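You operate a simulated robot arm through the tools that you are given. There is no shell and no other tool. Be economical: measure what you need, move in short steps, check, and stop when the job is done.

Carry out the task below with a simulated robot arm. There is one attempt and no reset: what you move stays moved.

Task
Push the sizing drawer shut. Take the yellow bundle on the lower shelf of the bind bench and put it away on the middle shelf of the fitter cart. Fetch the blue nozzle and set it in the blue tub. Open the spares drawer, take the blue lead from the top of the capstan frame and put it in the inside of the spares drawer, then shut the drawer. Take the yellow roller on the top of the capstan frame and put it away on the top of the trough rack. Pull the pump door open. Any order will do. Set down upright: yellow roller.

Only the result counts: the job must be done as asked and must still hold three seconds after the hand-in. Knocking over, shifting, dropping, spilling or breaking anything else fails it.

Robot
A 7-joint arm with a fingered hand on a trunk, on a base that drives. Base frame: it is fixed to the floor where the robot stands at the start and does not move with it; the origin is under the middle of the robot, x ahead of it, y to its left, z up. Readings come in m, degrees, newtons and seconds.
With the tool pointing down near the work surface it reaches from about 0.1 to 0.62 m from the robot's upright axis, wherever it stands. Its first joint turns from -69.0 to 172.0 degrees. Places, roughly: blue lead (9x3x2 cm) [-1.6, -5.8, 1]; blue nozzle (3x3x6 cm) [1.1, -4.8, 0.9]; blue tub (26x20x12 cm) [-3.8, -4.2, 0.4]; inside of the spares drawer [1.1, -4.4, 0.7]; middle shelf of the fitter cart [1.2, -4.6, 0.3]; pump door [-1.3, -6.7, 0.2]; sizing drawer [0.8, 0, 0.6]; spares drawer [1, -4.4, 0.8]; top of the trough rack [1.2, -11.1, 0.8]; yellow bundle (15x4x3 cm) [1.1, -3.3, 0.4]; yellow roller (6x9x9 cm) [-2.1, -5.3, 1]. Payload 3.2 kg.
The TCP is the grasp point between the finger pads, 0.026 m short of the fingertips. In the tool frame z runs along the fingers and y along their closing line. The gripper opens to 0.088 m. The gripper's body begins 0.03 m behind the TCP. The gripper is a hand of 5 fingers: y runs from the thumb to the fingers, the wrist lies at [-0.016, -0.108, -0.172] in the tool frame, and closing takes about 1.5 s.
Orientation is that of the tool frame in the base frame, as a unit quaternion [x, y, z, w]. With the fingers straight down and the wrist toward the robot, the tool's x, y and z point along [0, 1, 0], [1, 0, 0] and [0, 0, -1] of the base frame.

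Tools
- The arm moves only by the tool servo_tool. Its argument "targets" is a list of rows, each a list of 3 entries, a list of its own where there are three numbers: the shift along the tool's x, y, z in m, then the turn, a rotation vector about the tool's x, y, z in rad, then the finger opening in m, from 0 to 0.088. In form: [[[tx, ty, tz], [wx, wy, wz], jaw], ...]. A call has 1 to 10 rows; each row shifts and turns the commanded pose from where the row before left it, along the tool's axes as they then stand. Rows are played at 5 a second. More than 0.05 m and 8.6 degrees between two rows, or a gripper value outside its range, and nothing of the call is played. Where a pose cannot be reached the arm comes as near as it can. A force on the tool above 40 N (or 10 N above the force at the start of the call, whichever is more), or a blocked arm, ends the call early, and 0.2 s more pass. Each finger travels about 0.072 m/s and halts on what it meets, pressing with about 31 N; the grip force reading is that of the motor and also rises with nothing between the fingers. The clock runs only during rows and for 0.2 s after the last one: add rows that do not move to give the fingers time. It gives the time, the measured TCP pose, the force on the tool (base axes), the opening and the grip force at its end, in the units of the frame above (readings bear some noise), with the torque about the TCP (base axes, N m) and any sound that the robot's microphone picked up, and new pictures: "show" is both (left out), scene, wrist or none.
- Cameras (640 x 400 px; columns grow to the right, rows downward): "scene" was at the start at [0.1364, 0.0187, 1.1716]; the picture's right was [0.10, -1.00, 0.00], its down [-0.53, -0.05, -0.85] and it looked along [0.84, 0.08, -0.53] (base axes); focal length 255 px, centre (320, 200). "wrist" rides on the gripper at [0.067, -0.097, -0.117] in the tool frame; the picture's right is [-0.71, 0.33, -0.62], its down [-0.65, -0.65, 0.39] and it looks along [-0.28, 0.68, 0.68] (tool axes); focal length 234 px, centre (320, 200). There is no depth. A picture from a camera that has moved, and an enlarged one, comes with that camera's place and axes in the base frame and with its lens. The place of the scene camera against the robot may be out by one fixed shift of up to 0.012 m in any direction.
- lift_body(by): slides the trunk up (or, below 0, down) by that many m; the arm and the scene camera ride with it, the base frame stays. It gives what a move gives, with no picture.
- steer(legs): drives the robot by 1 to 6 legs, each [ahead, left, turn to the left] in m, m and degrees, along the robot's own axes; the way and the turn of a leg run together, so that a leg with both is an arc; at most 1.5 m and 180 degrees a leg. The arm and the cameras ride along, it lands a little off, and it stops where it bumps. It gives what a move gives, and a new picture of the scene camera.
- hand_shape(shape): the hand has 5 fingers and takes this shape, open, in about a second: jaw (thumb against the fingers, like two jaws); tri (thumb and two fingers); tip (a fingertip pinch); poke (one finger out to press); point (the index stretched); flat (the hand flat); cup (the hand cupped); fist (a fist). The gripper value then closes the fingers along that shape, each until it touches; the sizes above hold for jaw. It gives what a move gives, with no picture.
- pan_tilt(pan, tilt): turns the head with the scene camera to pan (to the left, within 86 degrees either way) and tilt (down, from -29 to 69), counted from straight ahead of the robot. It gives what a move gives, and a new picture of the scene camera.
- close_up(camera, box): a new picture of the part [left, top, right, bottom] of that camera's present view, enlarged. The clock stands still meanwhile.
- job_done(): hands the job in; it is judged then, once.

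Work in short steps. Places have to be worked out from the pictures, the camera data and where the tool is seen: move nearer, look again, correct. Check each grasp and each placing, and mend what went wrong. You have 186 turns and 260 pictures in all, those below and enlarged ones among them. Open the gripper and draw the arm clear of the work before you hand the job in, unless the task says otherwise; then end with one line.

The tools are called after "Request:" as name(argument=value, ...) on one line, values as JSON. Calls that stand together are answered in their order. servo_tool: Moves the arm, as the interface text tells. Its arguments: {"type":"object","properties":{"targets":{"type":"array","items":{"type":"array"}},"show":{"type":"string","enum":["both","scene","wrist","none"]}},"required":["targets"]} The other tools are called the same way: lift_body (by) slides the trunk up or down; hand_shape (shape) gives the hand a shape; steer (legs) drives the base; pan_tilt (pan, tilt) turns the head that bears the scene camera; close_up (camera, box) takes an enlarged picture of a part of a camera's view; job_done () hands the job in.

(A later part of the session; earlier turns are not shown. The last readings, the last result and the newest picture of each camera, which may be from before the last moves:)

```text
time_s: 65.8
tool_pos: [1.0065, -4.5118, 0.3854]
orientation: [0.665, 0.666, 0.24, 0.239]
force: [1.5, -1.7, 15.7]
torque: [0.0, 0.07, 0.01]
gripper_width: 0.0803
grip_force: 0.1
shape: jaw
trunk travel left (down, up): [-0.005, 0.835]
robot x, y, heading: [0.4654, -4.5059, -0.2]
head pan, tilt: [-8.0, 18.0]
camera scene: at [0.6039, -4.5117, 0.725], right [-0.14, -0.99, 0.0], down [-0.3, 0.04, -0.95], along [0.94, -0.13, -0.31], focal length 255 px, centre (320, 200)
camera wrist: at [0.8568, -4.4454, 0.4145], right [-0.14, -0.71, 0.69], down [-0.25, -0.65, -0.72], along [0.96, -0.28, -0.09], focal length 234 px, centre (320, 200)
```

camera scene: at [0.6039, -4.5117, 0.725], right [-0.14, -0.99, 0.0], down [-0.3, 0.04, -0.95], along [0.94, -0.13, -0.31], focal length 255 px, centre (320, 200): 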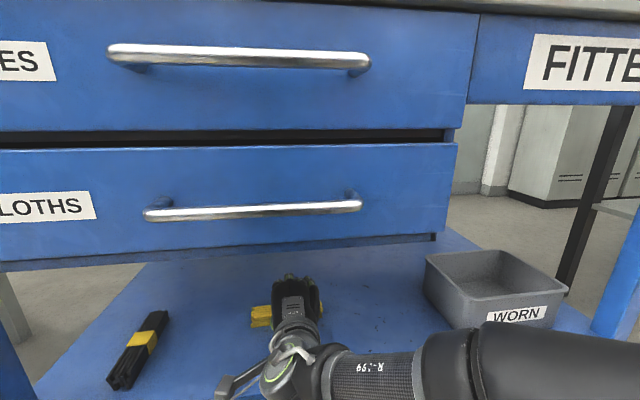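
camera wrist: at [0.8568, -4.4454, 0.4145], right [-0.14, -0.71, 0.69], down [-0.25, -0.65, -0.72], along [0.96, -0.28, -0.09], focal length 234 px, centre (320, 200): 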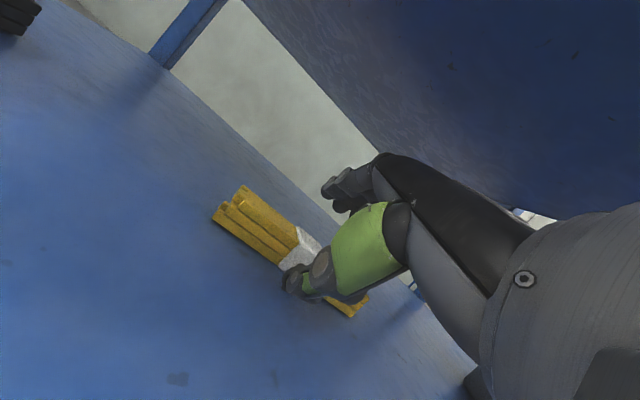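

The bundle lies on the shelf. I'll lift 3 cm straight up so the fingers clear it, then drive back out.

Request:
servo_tool(targets=[[[0, 0.0096, -0.0115], [0, 0, 0], 0.088], [[0, 0.0096, -0.0115], [0, 0, 0], 0.088], [[0, 0.003, -0.004], [0, 0, 0], 0.088]], show="wrist")

Request:
steer(legs=[[-0.45, 0, 0]])

```text
time_s: 66.6
tool_pos: [1.0079, -4.5112, 0.416]
orientation: [0.665, 0.668, 0.237, 0.236]
force: [-0.5, 0.2, 0.0]
torque: [-0.04, -0.01, 0.02]
gripper_width: 0.0879
grip_force: 0.1
shape: jaw
trunk travel left (down, up): [-0.005, 0.835]
robot x, y, heading: [0.4637, -4.5121, -0.1]
head pan, tilt: [-8.0, 18.0]
camera wrist: at [0.8575, -4.4451, 0.4475], right [-0.13, -0.71, 0.69], down [-0.26, -0.65, -0.71], along [0.96, -0.28, -0.1], focal length 234 px, centre (320, 200)
```

wrist: 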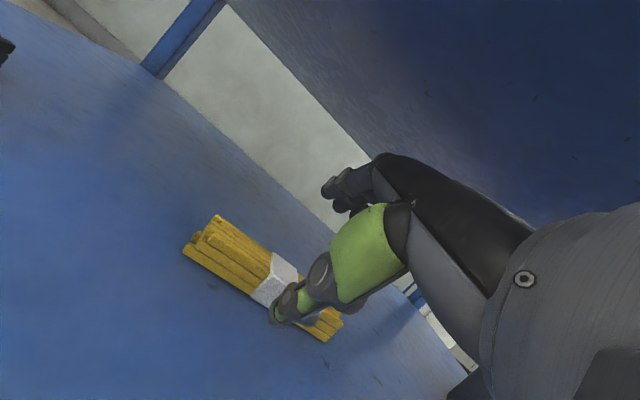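

```text
time_s: 69.3
tool_pos: [0.5662, -4.5108, 0.4176]
orientation: [0.665, 0.667, 0.238, 0.239]
force: [-0.2, 0.5, 0.9]
torque: [-0.01, -0.01, -0.03]
gripper_width: 0.0876
grip_force: 0.0
shape: jaw
trunk travel left (down, up): [-0.005, 0.835]
robot x, y, heading: [0.0238, -4.507, -0.1]
head pan, tilt: [-8.0, 18.0]
camera scene: at [0.1637, -4.511, 0.7245], right [-0.14, -0.99, 0.0], down [-0.31, 0.04, -0.95], along [0.94, -0.13, -0.31], focal length 255 px, centre (320, 200)
```

scene: 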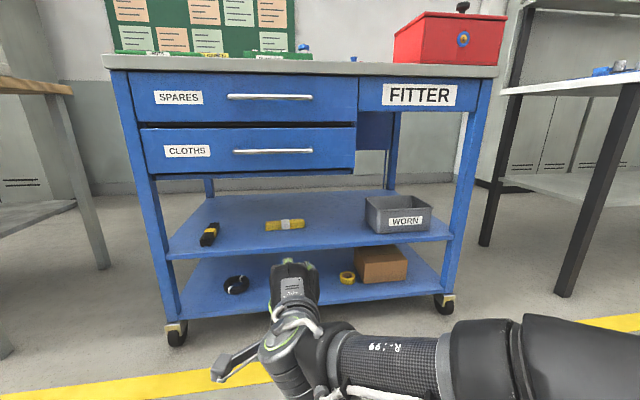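

Bundle placed. Next I'll open the SPARES drawer: raise the trunk and level the hand (fingers forward) to grip the handle from above and below.

Request:
lift_body(by=0.36)

Request:
servo_tool(targets=[[[0, 0, 0], [-0.145, 0, 0], 0.088], [[0, 0, 0], [-0.145, 0, 0], 0.088], [[0, 0, 0], [-0.145, 0, 0], 0.088], [[0, 0, 0], [-0.145, 0, 0], 0.088], [[0, 0, 0], [-0.145, 0, 0], 0.088], [[0, 0, 0], [-0.145, 0, 0], 0.088]], show="none")

Request:
pan_tilt(pan=-8, tilt=30)

```text
time_s: 72.8
tool_pos: [0.5656, -4.5105, 0.7776]
orientation: [0.665, 0.667, 0.237, 0.238]
force: [-1.0, -0.6, -0.5]
torque: [-0.03, -0.04, -0.02]
gripper_width: 0.0879
grip_force: 0.0
shape: jaw
trunk travel left (down, up): [-0.365, 0.475]
robot x, y, heading: [0.025, -4.5108, -0.1]
head pan, tilt: [-8.0, 18.0]
```

```text
time_s: 74.2
tool_pos: [0.5664, -4.5094, 0.7769]
orientation: [0.502, 0.505, 0.498, 0.495]
force: [-1.1, -0.1, 0.3]
torque: [0.0, -0.03, 0.01]
gripper_width: 0.0879
grip_force: 0.0
shape: jaw
trunk travel left (down, up): [-0.365, 0.475]
robot x, y, heading: [0.0262, -4.5103, -0.1]
head pan, tilt: [-8.0, 18.0]
```

```text
time_s: 75.0
tool_pos: [0.566, -4.5119, 0.7769]
orientation: [0.503, 0.505, 0.497, 0.495]
force: [0.2, -0.5, -0.9]
torque: [0.02, 0.04, -0.01]
gripper_width: 0.0878
grip_force: 0.1
shape: jaw
trunk travel left (down, up): [-0.365, 0.475]
robot x, y, heading: [0.022, -4.5068, -0.1]
head pan, tilt: [-8.0, 30.0]
camera scene: at [0.1608, -4.5106, 1.0652], right [-0.14, -0.99, 0.0], down [-0.49, 0.07, -0.87], along [0.86, -0.12, -0.5], focal length 255 px, centre (320, 200)
```

scene: 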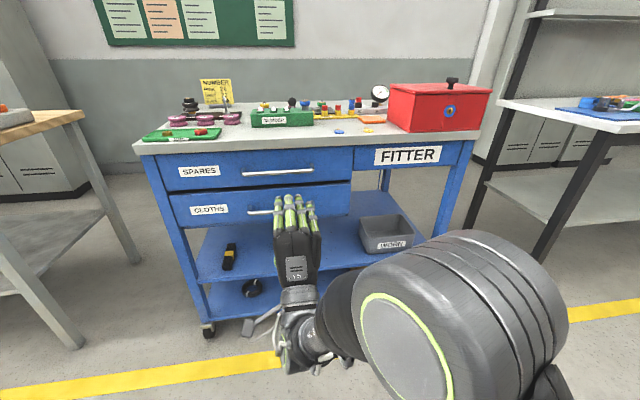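

The SPARES handle triangulates to (0.845, -4.484, 0.770). I'll align and approach with the fingers opened to 6 cm.

Request:
steer(legs=[[0.2, 0.026, 0.1]])

Request:
servo_tool(targets=[[[0, -0.006, 0], [0, 0, 0], 0.06], [[0, 0, 0], [0, 0, 0], 0.06]])

```text
time_s: 76.5
tool_pos: [0.7635, -4.4849, 0.7767]
orientation: [0.502, 0.505, 0.497, 0.495]
force: [-0.9, 0.3, -0.3]
torque: [0.0, -0.01, -0.01]
gripper_width: 0.0879
grip_force: 0.1
shape: jaw
trunk travel left (down, up): [-0.365, 0.475]
robot x, y, heading: [0.2229, -4.4846, -0.1]
head pan, tilt: [-8.0, 30.0]
camera scene: at [0.3584, -4.4846, 1.0651], right [-0.14, -0.99, 0.0], down [-0.5, 0.07, -0.87], along [0.86, -0.12, -0.5], focal length 255 px, centre (320, 200)
```

scene: 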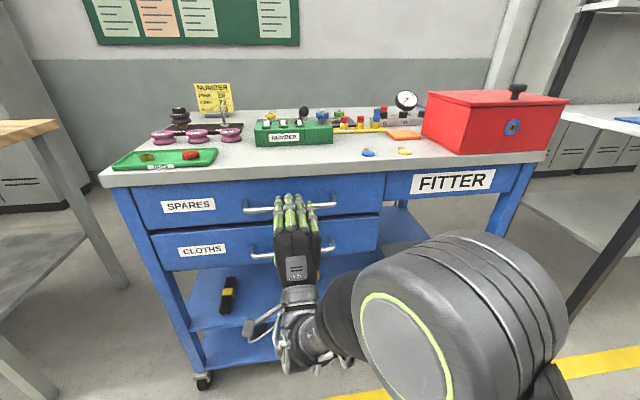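

```text
time_s: 77.2
tool_pos: [0.7633, -4.4836, 0.7702]
orientation: [0.502, 0.505, 0.498, 0.495]
force: [1.1, -0.4, 0.7]
torque: [0.0, 0.01, 0.01]
gripper_width: 0.0602
grip_force: 0.1
shape: jaw
trunk travel left (down, up): [-0.365, 0.475]
robot x, y, heading: [0.221, -4.4821, 0.1]
head pan, tilt: [-8.0, 30.0]
camera scene: at [0.358, -4.4846, 1.0652], right [-0.14, -0.99, 0.0], down [-0.5, 0.07, -0.87], along [0.86, -0.12, -0.5], focal length 255 px, centre (320, 200)
camera wrist: at [0.6447, -4.4177, 0.6767], right [-0.61, -0.71, 0.34], down [0.38, -0.65, -0.66], along [0.69, -0.27, 0.67], focal length 234 px, centre (320, 200)
```

scene: 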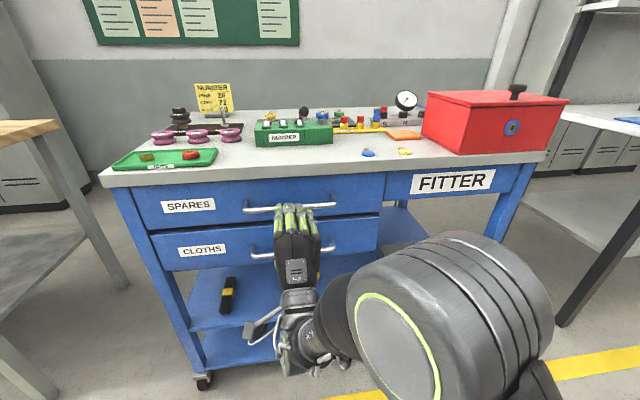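
wrist: 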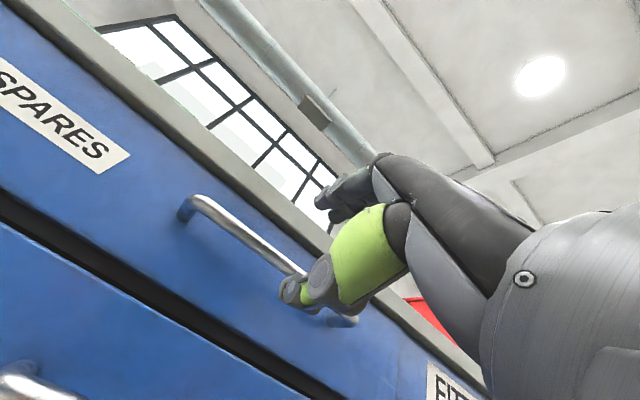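

Handle height checks out (0.77–0.775). Moving forward 7.5 cm and closing.

Request:
servo_tool(targets=[[[0, 0.001, 0.025], [0, 0, 0], 0.06], [[0, 0.001, 0.025], [0, 0, 0], 0.06], [[0, 0, 0.025], [0, 0, 0], 0.06], [[0, 0, 0], [0, 0, 0], 0.03], [[0, 0, 0], [0, 0, 0], 0.0], [[0, 0, 0], [0, 0, 0], 0.0], [[0, 0, 0], [0, 0, 0], 0.0]])

```text
time_s: 78.8
tool_pos: [0.8393, -4.4839, 0.7715]
orientation: [0.503, 0.506, 0.496, 0.495]
force: [3.8, 0.0, -0.4]
torque: [-0.17, -0.06, -0.1]
gripper_width: 0.0015
grip_force: 31.2
shape: jaw
trunk travel left (down, up): [-0.365, 0.475]
robot x, y, heading: [0.2233, -4.4809, 0.2]
head pan, tilt: [-8.0, 30.0]
camera scene: at [0.3589, -4.4846, 1.065], right [-0.14, -0.99, 0.0], down [-0.5, 0.07, -0.87], along [0.86, -0.12, -0.5], focal length 255 px, centre (320, 200)
camera wrist: at [0.7194, -4.4173, 0.6772], right [-0.61, -0.71, 0.34], down [0.38, -0.65, -0.66], along [0.69, -0.27, 0.67], focal length 234 px, centre (320, 200)
```

scene: 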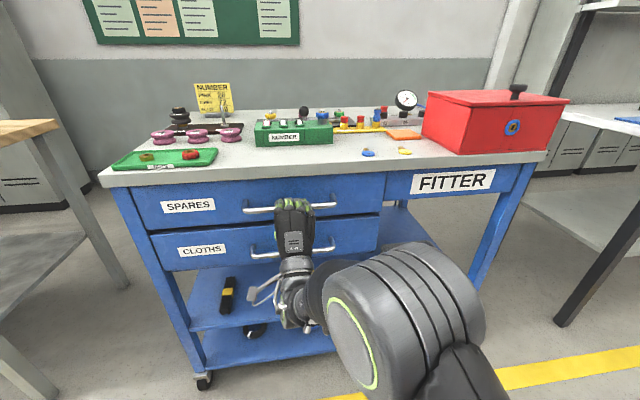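
wrist: 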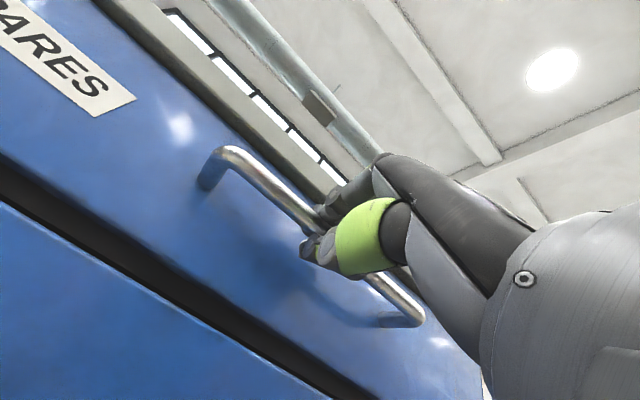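

The fingers appear closed around/behind the bar (hooked). I'll pull back gently and check.

Request:
servo_tool(targets=[[[0, 0, -0.02], [0, 0, 0], 0.0], [[0, 0, -0.02], [0, 0, 0], 0.0], [[0, 0, -0.02], [0, 0, 0], 0.0], [[0, 0, -0.02], [0, 0, 0], 0.0]], show="scene")

```text
time_s: 79.8
tool_pos: [0.7583, -4.4834, 0.7717]
orientation: [0.502, 0.506, 0.497, 0.494]
force: [-0.7, 0.4, -7.3]
torque: [-0.13, -0.03, -0.03]
gripper_width: 0.0015
grip_force: 31.1
shape: jaw
trunk travel left (down, up): [-0.365, 0.475]
robot x, y, heading: [0.2227, -4.4849, 0.1]
head pan, tilt: [-8.0, 30.0]
camera scene: at [0.3589, -4.4845, 1.0649], right [-0.14, -0.99, 0.0], down [-0.5, 0.07, -0.87], along [0.86, -0.12, -0.5], focal length 255 px, centre (320, 200)
```

scene: 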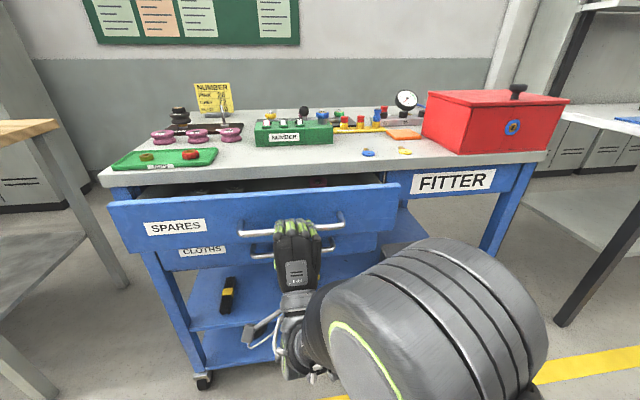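

The drawer opens. I'll pull further by driving back.

Request:
steer(legs=[[-0.15, 0, 0]])

```text
time_s: 81.1
tool_pos: [0.6106, -4.4836, 0.7724]
orientation: [0.503, 0.506, 0.497, 0.494]
force: [0.3, -4.6, -8.8]
torque: [-0.1, 0.03, -0.02]
gripper_width: 0.0012
grip_force: 30.6
shape: jaw
trunk travel left (down, up): [-0.365, 0.475]
robot x, y, heading: [0.0725, -4.4818, 0.1]
head pan, tilt: [-8.0, 30.0]
camera scene: at [0.2118, -4.4854, 1.065], right [-0.14, -0.99, 0.0], down [-0.5, 0.07, -0.87], along [0.86, -0.12, -0.5], focal length 255 px, centre (320, 200)
```

scene: 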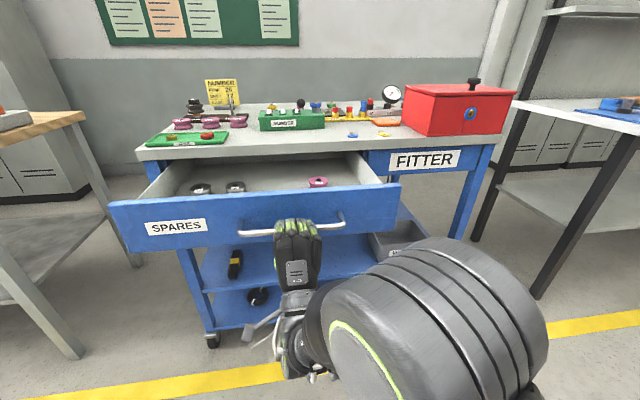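

The drawer is open ~23 cm, enough for the lead. I'll release and back away to look at the cart top for the blue nozzle.

Request:
servo_tool(targets=[[[0, 0, 0], [0, 0, 0], 0.06], [[0, 0, 0], [0, 0, 0], 0.06], [[0, 0, 0], [0, 0, 0], 0.06], [[0, 0, 0], [0, 0, 0], 0.06], [[0, 0, -0.03], [0, 0, 0], 0.06], [[0, 0, -0.03], [0, 0, 0], 0.06]], show="wrist")

Request:
steer(legs=[[-0.15, 0, 0], [0, -0.35, 0]])

Request:
lift_body(by=0.2)

Request:
pan_tilt(pan=0, tilt=25)

```text
time_s: 82.5
tool_pos: [0.5513, -4.483, 0.7747]
orientation: [0.501, 0.506, 0.499, 0.495]
force: [0.4, 0.1, -0.1]
torque: [-0.01, -0.02, 0.0]
gripper_width: 0.0595
grip_force: 0.1
shape: jaw
trunk travel left (down, up): [-0.365, 0.475]
robot x, y, heading: [0.0716, -4.4856, 0.4]
head pan, tilt: [-8.0, 30.0]
camera wrist: at [0.4329, -4.4173, 0.6806], right [-0.61, -0.71, 0.34], down [0.38, -0.65, -0.66], along [0.69, -0.27, 0.67], focal length 234 px, centre (320, 200)
```

wrist: 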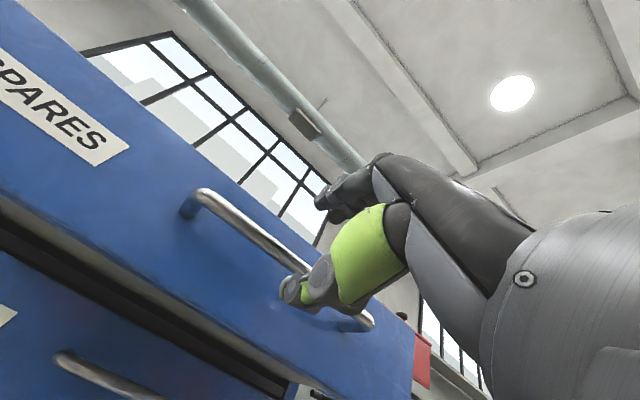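

```text
time_s: 85.7
tool_pos: [0.4026, -4.8249, 0.7741]
orientation: [0.501, 0.507, 0.499, 0.493]
force: [-0.1, 0.5, 0.2]
torque: [-0.02, -0.01, 0.04]
gripper_width: 0.0596
grip_force: 0.0
shape: jaw
trunk travel left (down, up): [-0.365, 0.475]
robot x, y, heading: [-0.0746, -4.8271, 0.3]
head pan, tilt: [-8.0, 30.0]
camera scene: at [0.0605, -4.8272, 1.0652], right [-0.13, -0.99, 0.0], down [-0.5, 0.07, -0.87], along [0.86, -0.11, -0.5], focal length 255 px, centre (320, 200)
```

scene: 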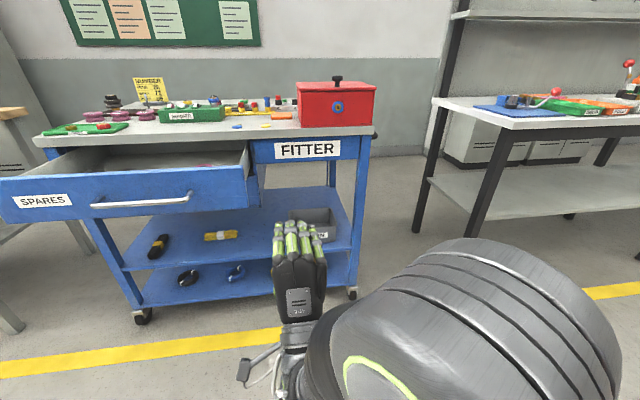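

```text
time_s: 87.9
tool_pos: [0.4025, -4.8243, 0.9736]
orientation: [0.501, 0.507, 0.499, 0.493]
force: [0.8, 0.2, -0.1]
torque: [-0.02, 0.0, -0.02]
gripper_width: 0.0595
grip_force: 0.1
shape: jaw
trunk travel left (down, up): [-0.565, 0.275]
robot x, y, heading: [-0.0819, -4.8273, 0.2]
head pan, tilt: [-8.0, 30.0]
```

```text
time_s: 88.6
tool_pos: [0.4036, -4.8245, 0.9746]
orientation: [0.501, 0.507, 0.498, 0.494]
force: [0.0, 0.4, -0.4]
torque: [0.0, 0.01, 0.0]
gripper_width: 0.0594
grip_force: 0.1
shape: jaw
trunk travel left (down, up): [-0.565, 0.275]
robot x, y, heading: [-0.0739, -4.8236, 0.4]
head pan, tilt: [0.0, 25.0]
camera scene: at [0.0629, -4.8145, 1.2731], right [0.01, -1.0, 0.0], down [-0.42, 0.0, -0.91], along [0.91, 0.01, -0.42], focal length 255 px, centre (320, 200)
```

scene: 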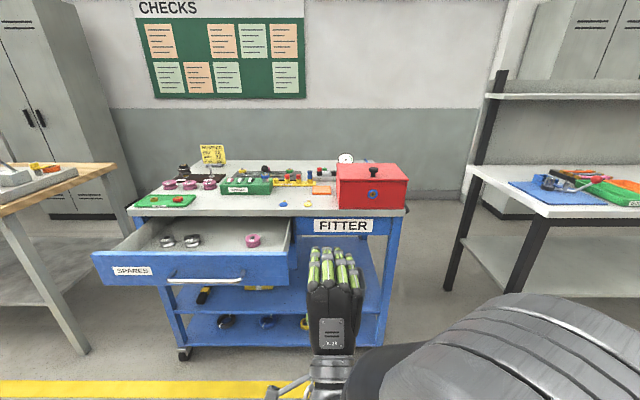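

I'll zoom in on the cart top to find the blue nozzle.

Request:
close_up(camera="scene", box=[200, 140, 420, 250])

```text
2.91 times, centred on (310, 195) of scene
camera zoom: at [0.0629, -4.8145, 1.2731], right [0.01, -1.0, 0.0], down [-0.42, 0.0, -0.91], along [0.91, 0.01, -0.42], focal length 741 px, centre (349, 214)
```

zoom: 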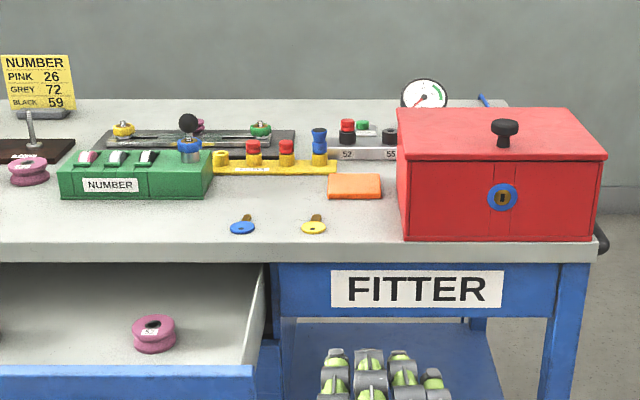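

Request:
close_up(camera="scene", box=[265, 170, 345, 220])

```text
8.00 times, centred on (305, 195) of scene
camera zoom: at [0.0629, -4.8145, 1.2731], right [0.01, -1.0, 0.0], down [-0.42, 0.0, -0.91], along [0.91, 0.01, -0.42], focal length 2037 px, centre (440, 240)
```

zoom: 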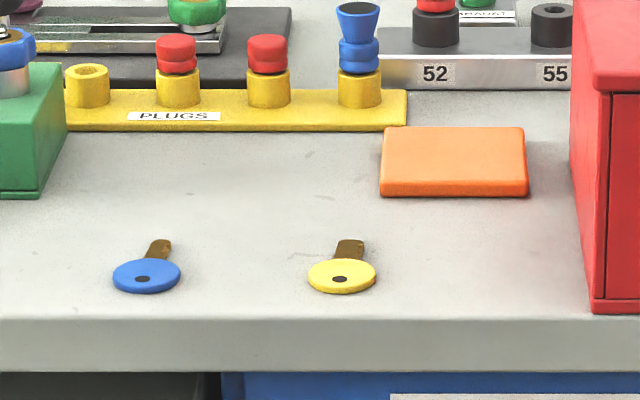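

The blue nozzle stands in the right end socket of the PLUGS rail, about (1.135, -4.757), top at z≈0.92, with a red plug 5 cm to its left. I'll turn the hand to point down and try the fingertip-pinch shape.

Request:
servo_tool(targets=[[[0, 0, 0], [0.142, 0, 0], 0.06], [[0, 0, 0], [0.142, 0, 0], 0.06], [[0, 0, 0], [0.142, 0, 0], 0.06], [[0, 0, 0], [0.142, 0, 0], 0.06], [[0, 0, 0], [0.142, 0, 0], 0.06], [[0, 0, 0], [0.142, 0, 0], 0.06], [[0, 0, 0], [0.142, 0, 0], 0.06], [[0, 0, 0], [0.142, 0, 0], 0.06], [[0, 0, 0], [0.142, 0, 0], 0.06], [[0, 0, 0], [0.142, 0, 0], 0.06]], show="none")

Request:
servo_tool(targets=[[[0, 0, 0], [0.142, 0, 0], 0.06]], show="none")

Request:
hand_shape(shape="tip")

Request:
servo_tool(targets=[[[0, 0, 0], [0, 0, 0], 0.05], [[0, 0, 0], [0, 0, 0], 0.05]])

```text
time_s: 90.8
tool_pos: [0.4027, -4.824, 0.9753]
orientation: [0.701, 0.71, 0.048, 0.047]
force: [-0.1, -0.1, 0.9]
torque: [0.01, 0.03, -0.03]
gripper_width: 0.0596
grip_force: 0.0
shape: jaw
trunk travel left (down, up): [-0.565, 0.275]
robot x, y, heading: [-0.0764, -4.8269, 0.4]
head pan, tilt: [0.0, 25.0]
```

```text
time_s: 91.2
tool_pos: [0.4026, -4.8231, 0.9737]
orientation: [0.702, 0.712, -0.005, -0.004]
force: [0.1, 0.5, 0.3]
torque: [0.02, 0.0, -0.01]
gripper_width: 0.0596
grip_force: 0.1
shape: jaw
trunk travel left (down, up): [-0.565, 0.275]
robot x, y, heading: [-0.0722, -4.8274, 0.2]
head pan, tilt: [0.0, 25.0]
```

```text
time_s: 92.1
tool_pos: [0.4015, -4.8235, 0.975]
orientation: [0.703, 0.711, -0.004, -0.003]
force: [0.5, -0.9, 0.0]
torque: [0.01, 0.02, -0.04]
gripper_width: 0.0877
grip_force: 0.0
shape: tip
trunk travel left (down, up): [-0.565, 0.275]
robot x, y, heading: [-0.0759, -4.8257, 0.3]
head pan, tilt: [0.0, 25.0]
```

```text
time_s: 92.7
tool_pos: [0.4022, -4.8241, 0.9745]
orientation: [0.704, 0.711, -0.003, -0.002]
force: [0.3, 0.7, 0.3]
torque: [-0.02, 0.0, -0.01]
gripper_width: 0.0504
grip_force: 0.1
shape: tip
trunk travel left (down, up): [-0.565, 0.275]
robot x, y, heading: [-0.0743, -4.8246, 0.4]
head pan, tilt: [0.0, 25.0]
camera scene: at [0.0629, -4.8144, 1.2731], right [0.01, -1.0, 0.0], down [-0.42, 0.0, -0.91], along [0.91, 0.01, -0.42], focal length 255 px, centre (320, 200)
camera wrist: at [0.3047, -4.7581, 1.0938], right [0.34, -0.7, 0.62], down [-0.65, -0.66, -0.38], along [0.68, -0.27, -0.68], focal length 234 px, centre (320, 200)
```

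scene: 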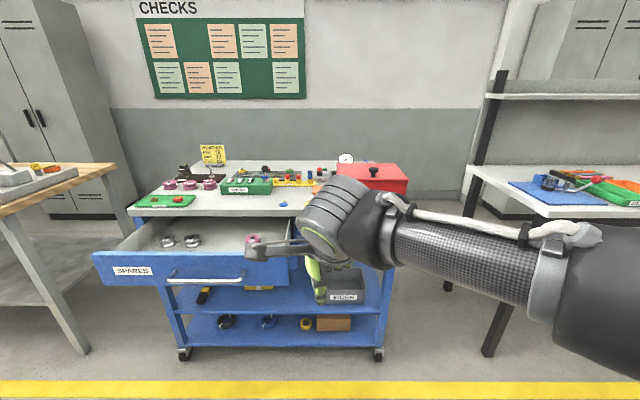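
wrist: 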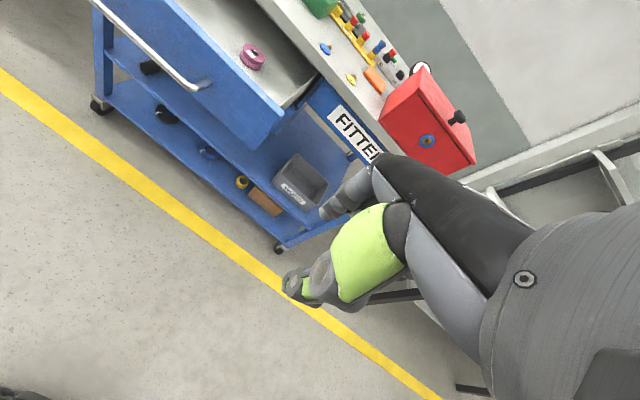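

The open drawer would block the robot from the nozzle, so I'll do the lead first and take the nozzle once the drawer is shut. Looking toward the capstan frame (right and behind).

Request:
pan_tilt(pan=-86, tilt=15)

Request:
pan_tilt(pan=86, tilt=20)

```text
time_s: 94.3
tool_pos: [0.403, -4.824, 0.9735]
orientation: [0.704, 0.71, -0.003, -0.002]
force: [0.3, -0.5, 0.3]
torque: [-0.02, 0.01, -0.03]
gripper_width: 0.0506
grip_force: 0.1
shape: tip
trunk travel left (down, up): [-0.565, 0.275]
robot x, y, heading: [-0.0778, -4.8255, 0.4]
head pan, tilt: [-85.9, 15.0]
camera scene: at [-0.0219, -4.9082, 1.2894], right [-1.0, -0.08, 0.0], down [-0.02, 0.26, -0.97], along [0.08, -0.96, -0.26], focal length 255 px, centre (320, 200)
```

scene: 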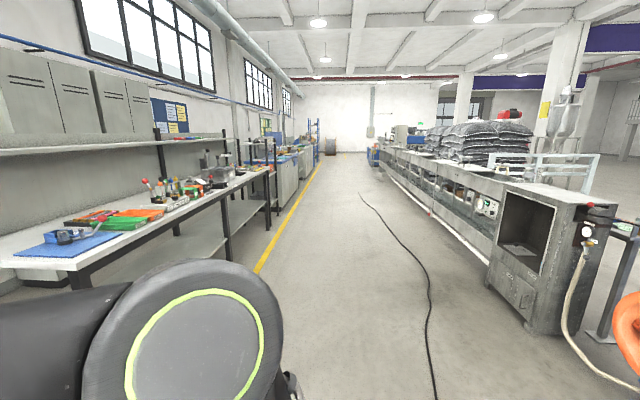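

```text
time_s: 96.9
tool_pos: [0.402, -4.824, 0.9753]
orientation: [0.703, 0.711, -0.003, -0.002]
force: [-0.8, 0.1, -0.2]
torque: [0.01, 0.02, 0.01]
gripper_width: 0.0506
grip_force: 0.1
shape: tip
trunk travel left (down, up): [-0.565, 0.275]
robot x, y, heading: [-0.075, -4.8261, 0.6]
head pan, tilt: [85.9, 20.0]
camera scene: at [-0.0232, -4.7221, 1.2812], right [1.0, -0.06, 0.0], down [-0.02, -0.34, -0.94], along [0.06, 0.94, -0.34], focal length 255 px, centre (320, 200)
```

scene: 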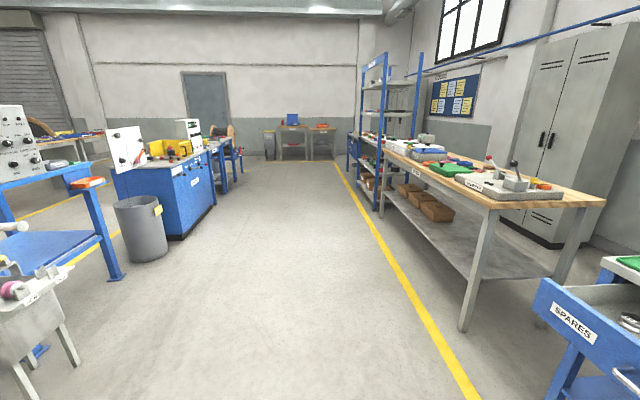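

I'll back up a bit and turn around to face the capstan frame.

Request:
steer(legs=[[-0.3, 0, 0], [0, 0, 178]])

Request:
pan_tilt(pan=20, tilt=18)

```text
time_s: 106.2
tool_pos: [-0.8602, -4.7953, 0.9748]
orientation: [-0.686, 0.728, -0.002, 0.002]
force: [0.3, 0.5, -0.2]
torque: [0.03, -0.01, 0.02]
gripper_width: 0.0506
grip_force: 0.0
shape: tip
trunk travel left (down, up): [-0.565, 0.275]
robot x, y, heading: [-0.3822, -4.8291, 176.4]
head pan, tilt: [85.9, 20.0]
camera scene: at [-0.4486, -4.9062, 1.2812], right [-0.99, 0.13, 0.0], down [0.05, 0.34, -0.94], along [-0.13, -0.93, -0.34], focal length 255 px, centre (320, 200)
```

scene: 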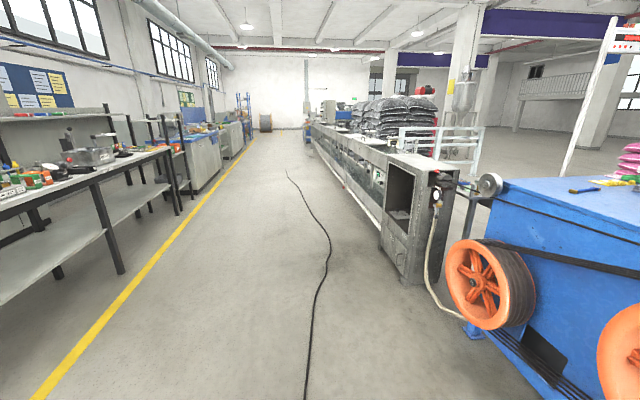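

```text
time_s: 107.5
tool_pos: [-0.8615, -4.7947, 0.9744]
orientation: [-0.686, 0.728, -0.002, 0.003]
force: [0.0, -0.8, -0.1]
torque: [-0.01, 0.0, 0.0]
gripper_width: 0.0505
grip_force: 0.1
shape: tip
trunk travel left (down, up): [-0.565, 0.275]
robot x, y, heading: [-0.3832, -4.8242, 176.3]
head pan, tilt: [20.0, 18.0]
camera scene: at [-0.5256, -4.8402, 1.2845], right [-0.28, 0.96, 0.0], down [0.3, 0.09, -0.95], along [-0.91, -0.27, -0.31], focal length 255 px, centre (320, 200)
```

scene: 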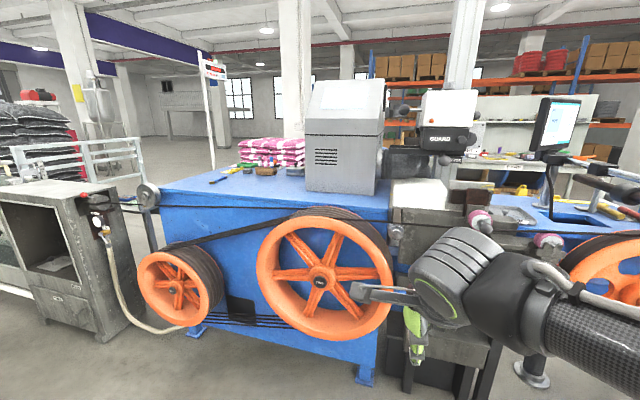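

Request:
close_up(camera="scene", box=[130, 130, 330, 230])

Request:
close_up(camera="scene", box=[350, 130, 640, 260])

```text
3.20 times, centred on (230, 180) of scene
camera zoom: at [-0.5256, -4.8402, 1.2845], right [-0.28, 0.96, 0.0], down [0.3, 0.09, -0.95], along [-0.91, -0.27, -0.31], focal length 815 px, centre (608, 264)
```

zoom: 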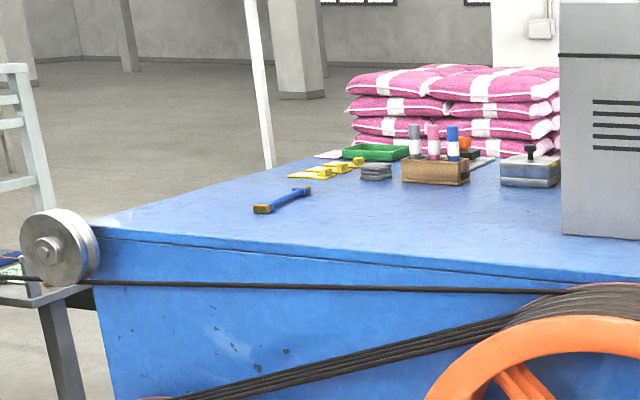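

```text
2.21 times, centred on (495, 195) of scene
camera zoom: at [-0.5256, -4.8402, 1.2845], right [-0.28, 0.96, 0.0], down [0.3, 0.09, -0.95], along [-0.91, -0.27, -0.31], focal length 562 px, centre (-66, 211)
```

zoom: 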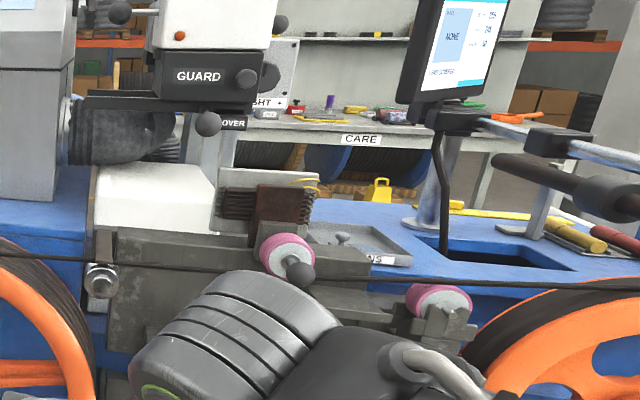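

The blue lead (brass ends) lies on the capstan frame's left part, pointing away from the front edge. I'll raise the trunk and go closer to measure it.

Request:
lift_body(by=0.2)

Request:
steer(legs=[[0.2, 0.8, 3.6]])

Request:
pan_tilt(pan=0, tilt=30)

```text
time_s: 109.7
tool_pos: [-0.8613, -4.796, 1.1744]
orientation: [-0.686, 0.728, -0.002, 0.003]
force: [0.5, 0.1, 0.4]
torque: [0.02, -0.05, 0.01]
gripper_width: 0.0506
grip_force: 0.0
shape: tip
trunk travel left (down, up): [-0.765, 0.075]
robot x, y, heading: [-0.3805, -4.8256, 176.2]
head pan, tilt: [20.0, 18.0]
```

```text
time_s: 114.1
tool_pos: [-1.0833, -5.6156, 1.175]
orientation: [0.708, -0.707, 0.002, -0.004]
force: [-0.1, -0.7, 0.8]
torque: [0.0, 0.0, 0.03]
gripper_width: 0.0506
grip_force: 0.0
shape: tip
trunk travel left (down, up): [-0.765, 0.075]
robot x, y, heading: [-0.6038, -5.6164, 180.0]
head pan, tilt: [20.0, 18.0]
camera scene: at [-0.7455, -5.639, 1.4845], right [-0.34, 0.94, 0.0], down [0.29, 0.11, -0.95], along [-0.89, -0.32, -0.31], focal length 255 px, centre (320, 200)
```

scene: 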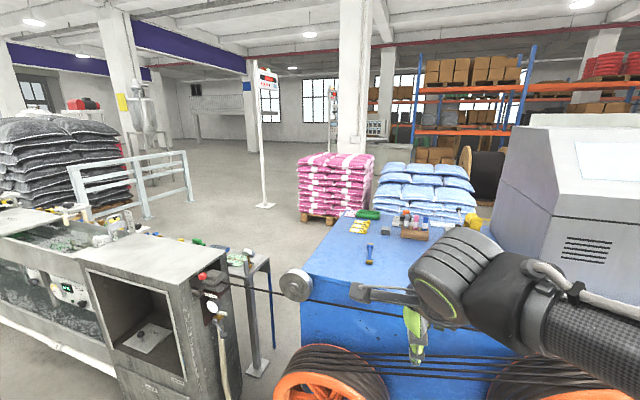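

```text
time_s: 114.9
tool_pos: [-1.0834, -5.615, 1.1748]
orientation: [0.707, -0.707, 0.002, -0.004]
force: [0.7, 0.2, -0.3]
torque: [-0.01, 0.0, 0.0]
gripper_width: 0.0507
grip_force: 0.0
shape: tip
trunk travel left (down, up): [-0.765, 0.075]
robot x, y, heading: [-0.606, -5.6138, 180.0]
head pan, tilt: [0.0, 30.0]
camera scene: at [-0.7482, -5.6071, 1.4652], right [0.0, 1.0, 0.0], down [0.5, 0.0, -0.87], along [-0.87, 0.0, -0.5], focal length 255 px, centre (320, 200)
```

scene: 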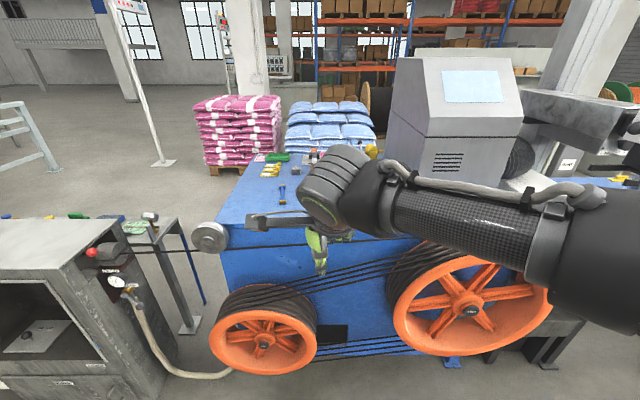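

The lead triangulates to (-1.676, -5.764, 0.957), frame top ≈0.95 and front edge ≈-1.35. I'll zoom to see its orientation and surroundings.

Request:
close_up(camera="scene", box=[210, 140, 330, 230])

```text
4.44 times, centred on (270, 185) of scene
camera zoom: at [-0.7482, -5.6071, 1.4652], right [0.0, 1.0, 0.0], down [0.5, 0.0, -0.87], along [-0.87, 0.0, -0.5], focal length 1132 px, centre (542, 267)
```

zoom: 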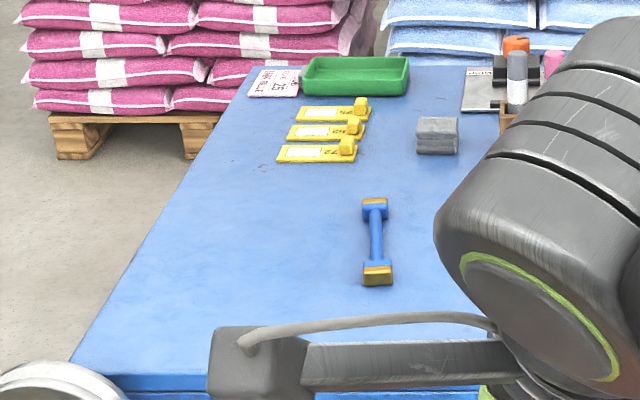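

I need to know how close the base may go; looking down at my own base and the frame front.

Request:
pan_tilt(pan=25, tilt=69)

```text
time_s: 116.0
tool_pos: [-1.0832, -5.6147, 1.1744]
orientation: [0.708, -0.706, 0.002, -0.003]
force: [0.4, 0.4, 0.5]
torque: [0.01, -0.01, -0.01]
gripper_width: 0.0504
grip_force: 0.1
shape: tip
trunk travel left (down, up): [-0.765, 0.075]
robot x, y, heading: [-0.6076, -5.6173, 180.0]
head pan, tilt: [25.0, 68.8]
camera scene: at [-0.7086, -5.6307, 1.4137], right [-0.42, 0.91, 0.0], down [0.85, 0.39, -0.36], along [-0.33, -0.15, -0.93], focal length 255 px, centre (320, 200)
```

scene: 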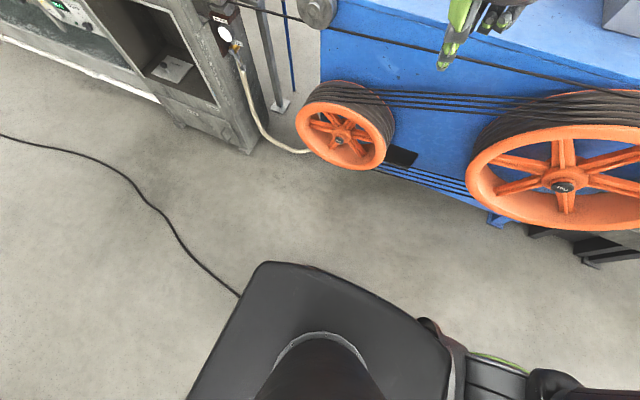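

The base front is only ~0.2 m ahead of the axis, so I can stand at x≈-0.98. First I'll yaw the hand 90° so the fingers will close across the lead (it lies along x).

Request:
servo_tool(targets=[[[0, 0, 0], [0, 0, -0.143], 0.05], [[0, 0, 0], [0, 0, -0.143], 0.05], [[0, 0, 0], [0, 0, -0.143], 0.05], [[0, 0, 0], [0, 0, -0.143], 0.05], [[0, 0, 0], [0, 0, -0.143], 0.05], [[0, 0, 0], [0, 0, -0.143], 0.05], [[0, 0, 0], [0, 0, -0.143], 0.05], [[0, 0, 0], [0, 0, -0.143], 0.05], [[0, 0, 0], [0, 0, -0.143], 0.05], [[0, 0, 0], [0, 0, -0.143], 0.05]], show="none")

Request:
servo_tool(targets=[[[0, 0, 0], [0, 0, -0.14], 0.05]], show="none")

Request:
pan_tilt(pan=0, tilt=38)

```text
time_s: 118.2
tool_pos: [-1.0833, -5.6155, 1.174]
orientation: [0.998, -0.068, 0.004, -0.001]
force: [0.4, 0.9, -0.3]
torque: [0.01, -0.01, 0.01]
gripper_width: 0.0505
grip_force: 0.0
shape: tip
trunk travel left (down, up): [-0.765, 0.075]
robot x, y, heading: [-0.6058, -5.6214, 180.1]
head pan, tilt: [25.0, 68.8]
```

```text
time_s: 118.6
tool_pos: [-1.084, -5.6159, 1.1735]
orientation: [1.0, 0.0, 0.004, -0.001]
force: [-0.5, -0.1, -0.4]
torque: [0.06, -0.04, 0.04]
gripper_width: 0.0506
grip_force: 0.0
shape: tip
trunk travel left (down, up): [-0.765, 0.075]
robot x, y, heading: [-0.6059, -5.6175, 179.9]
head pan, tilt: [25.0, 68.8]
```

```text
time_s: 119.5
tool_pos: [-1.0834, -5.6161, 1.1746]
orientation: [1.0, -0.001, 0.003, -0.001]
force: [0.0, -0.4, 0.6]
torque: [-0.02, 0.03, 0.01]
gripper_width: 0.0507
grip_force: 0.0
shape: tip
trunk travel left (down, up): [-0.765, 0.075]
robot x, y, heading: [-0.6035, -5.6212, 180.1]
head pan, tilt: [0.0, 38.0]
camera scene: at [-0.7442, -5.6072, 1.4527], right [0.0, 1.0, 0.0], down [0.62, 0.0, -0.79], along [-0.79, 0.0, -0.62], focal length 255 px, centre (320, 200)
```

scene: 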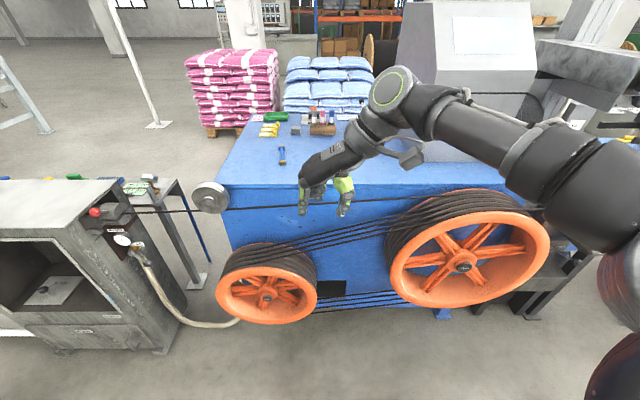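

The hand is now yawed with thumb right, fingers left. I'll move forward 0.36 and left 0.135 so the hand lines up in y, staying well above the frame.

Request:
steer(legs=[[0, 0.135, 0], [0.25, 0, 0]])

Request:
servo_tool(targets=[[[0, 0, 0], [0, 0, 0], 0.05]], show="wrist")

```text
time_s: 122.2
tool_pos: [-1.3305, -5.7543, 1.174]
orientation: [1.0, 0.002, 0.005, 0.0]
force: [-0.8, 1.0, 0.0]
torque: [0.0, -0.02, -0.02]
gripper_width: 0.0504
grip_force: 0.0
shape: tip
trunk travel left (down, up): [-0.765, 0.075]
robot x, y, heading: [-0.8528, -5.7539, -180.1]
head pan, tilt: [0.0, 38.0]
camera scene: at [-0.9919, -5.7449, 1.4528], right [0.0, 1.0, 0.0], down [0.62, 0.0, -0.79], along [-0.79, 0.0, -0.62], focal length 255 px, centre (320, 200)
```

scene: 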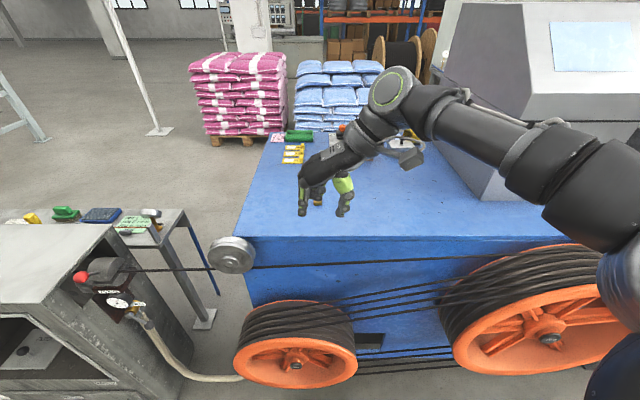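

```text
time_s: 122.7
tool_pos: [-1.3306, -5.7521, 1.1741]
orientation: [1.0, 0.002, 0.004, -0.001]
force: [0.1, 0.3, 0.9]
torque: [-0.02, 0.01, 0.03]
gripper_width: 0.0506
grip_force: 0.1
shape: tip
trunk travel left (down, up): [-0.765, 0.075]
robot x, y, heading: [-0.8528, -5.7524, -180.1]
head pan, tilt: [0.0, 38.0]
camera wrist: at [-1.2648, -5.6561, 1.294], right [-0.71, -0.33, 0.62], down [-0.65, 0.65, -0.39], along [-0.27, -0.68, -0.68], focal length 234 px, centre (320, 200)
```

wrist: 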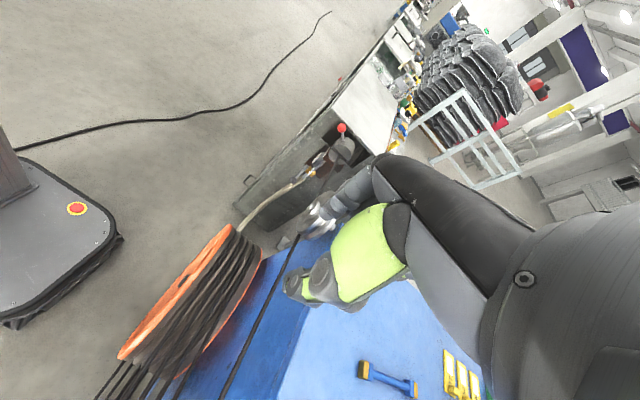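

Combining wrist and scene views: lead centre ≈(-1.655, -5.761, 0.972). It's a long reach, so I'll tilt the fingers 45° forward, move up to x≈-1.0, and lower the trunk.

Request:
servo_tool(targets=[[[0, 0, 0], [0, -0.143, 0], 0.05], [[0, 0, 0], [0, -0.143, 0], 0.05], [[0, 0, 0], [0, -0.143, 0], 0.05], [[0, 0, 0], [0, -0.143, 0], 0.05], [[0, 0, 0], [0, -0.143, 0], 0.05], [[0, 0, 0], [0, -0.07, 0], 0.05]], show="none")

Request:
steer(legs=[[0.14, 0, 0]])

Request:
lift_body(by=-0.12)

Request:
servo_tool(targets=[[[0, 0, 0], [0, 0, 0], 0.05]], show="both")

```text
time_s: 124.0
tool_pos: [-1.3312, -5.7533, 1.175]
orientation: [0.925, 0.001, -0.38, 0.001]
force: [-0.8, 0.8, -0.7]
torque: [0.0, 0.05, 0.02]
gripper_width: 0.0508
grip_force: 0.1
shape: tip
trunk travel left (down, up): [-0.765, 0.075]
robot x, y, heading: [-0.8532, -5.7555, -179.7]
head pan, tilt: [0.0, 38.0]
```

```text
time_s: 125.4
tool_pos: [-1.4735, -5.7521, 1.1753]
orientation: [0.925, 0.0, -0.379, -0.001]
force: [0.0, 0.5, -0.6]
torque: [0.0, -0.02, -0.02]
gripper_width: 0.0506
grip_force: 0.1
shape: tip
trunk travel left (down, up): [-0.765, 0.075]
robot x, y, heading: [-0.9938, -5.7588, 179.8]
head pan, tilt: [0.0, 38.0]
camera scene: at [-1.1335, -5.7444, 1.4529], right [0.0, 1.0, 0.0], down [0.62, 0.0, -0.79], along [-0.79, 0.0, -0.62], focal length 255 px, centre (320, 200)
```

scene: 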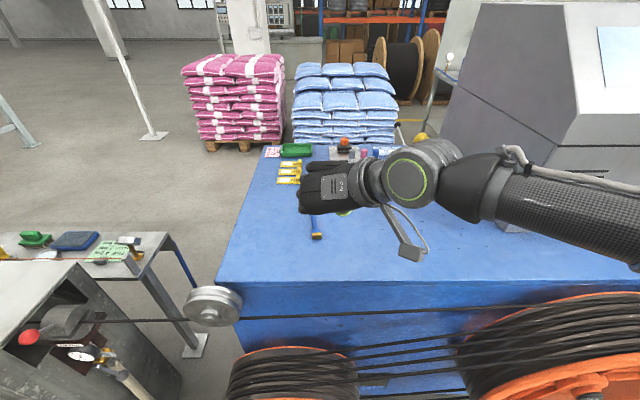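

```text
time_s: 126.9
tool_pos: [-1.4736, -5.7517, 1.0542]
orientation: [0.925, 0.0, -0.38, -0.001]
force: [-0.3, -0.1, 0.3]
torque: [-0.03, -0.03, -0.02]
gripper_width: 0.0506
grip_force: 0.1
shape: tip
trunk travel left (down, up): [-0.645, 0.195]
robot x, y, heading: [-0.9978, -5.7502, 179.8]
head pan, tilt: [0.0, 38.0]
```

```text
time_s: 127.3
tool_pos: [-1.4738, -5.7532, 1.055]
orientation: [0.925, 0.0, -0.379, -0.001]
force: [-0.4, 0.8, 0.7]
torque: [0.02, 0.04, -0.03]
gripper_width: 0.0503
grip_force: 0.1
shape: tip
trunk travel left (down, up): [-0.645, 0.195]
robot x, y, heading: [-0.9953, -5.756, 179.9]
head pan, tilt: [0.0, 38.0]
camera scene: at [-1.1339, -5.7444, 1.3328], right [0.0, 1.0, 0.0], down [0.62, 0.0, -0.79], along [-0.79, 0.0, -0.62], focal length 255 px, centre (320, 200)
camera wrist: at [-1.3439, -5.6549, 1.0928], right [-0.07, -0.33, 0.94], down [-0.74, 0.65, 0.18], along [-0.67, -0.68, -0.29], focal length 234 px, centre (320, 200)
```

scene: 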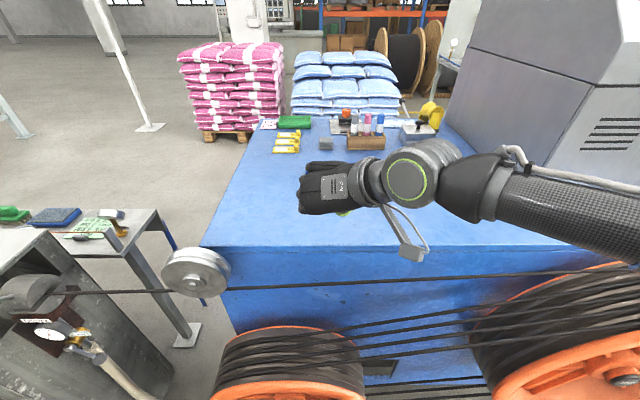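
wrist: 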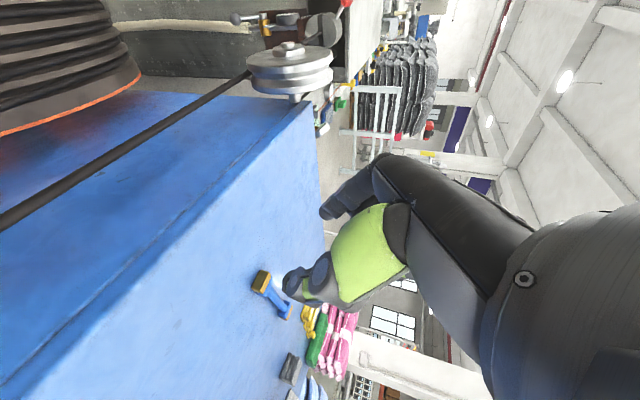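

The lead's centre is at ≈(-1.65, -5.76, 0.97). I'll extend 0.17 m forward at this height and look again.

Request:
servo_tool(targets=[[[-0.03, 0.003, 0.03], [0, 0, 0], 0.05], [[-0.03, 0.002, 0.03], [0, 0, 0], 0.05], [[-0.03, 0.002, 0.03], [0, 0, 0], 0.05], [[-0.03, 0, 0.03], [0, 0, 0], 0.05]])

```text
time_s: 128.3
tool_pos: [-1.646, -5.7595, 1.05]
orientation: [0.926, 0.001, -0.378, -0.001]
force: [0.5, -0.9, -0.1]
torque: [0.02, 0.01, 0.0]
gripper_width: 0.0506
grip_force: 0.0
shape: tip
trunk travel left (down, up): [-0.645, 0.195]
robot x, y, heading: [-0.9922, -5.7535, 179.9]
head pan, tilt: [0.0, 38.0]
camera scene: at [-1.1359, -5.7452, 1.3326], right [0.0, 1.0, 0.0], down [0.62, 0.0, -0.79], along [-0.79, 0.0, -0.62], focal length 255 px, centre (320, 200)
camera wrist: at [-1.5164, -5.6623, 1.0897], right [-0.07, -0.33, 0.94], down [-0.74, 0.65, 0.18], along [-0.67, -0.68, -0.29], focal length 234 px, centre (320, 200)
```

scene: 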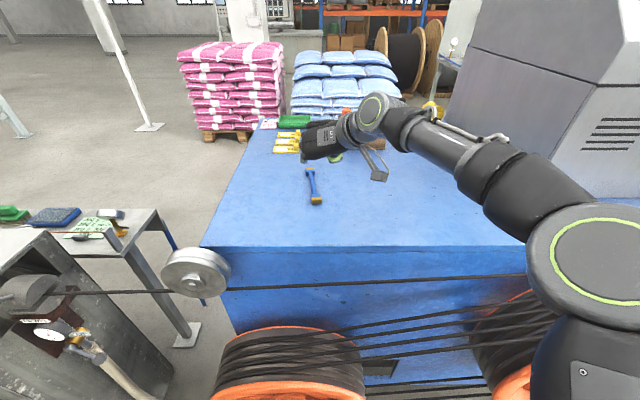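
wrist: 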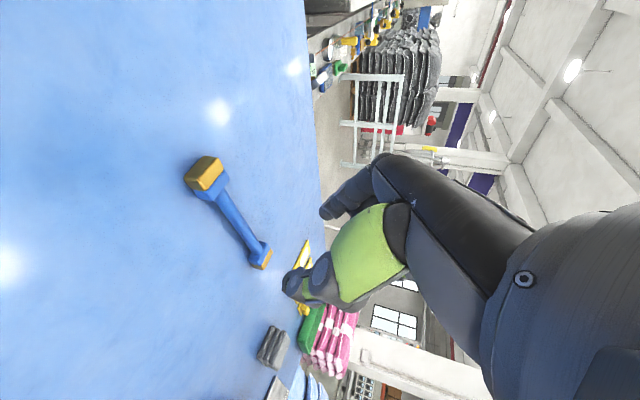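

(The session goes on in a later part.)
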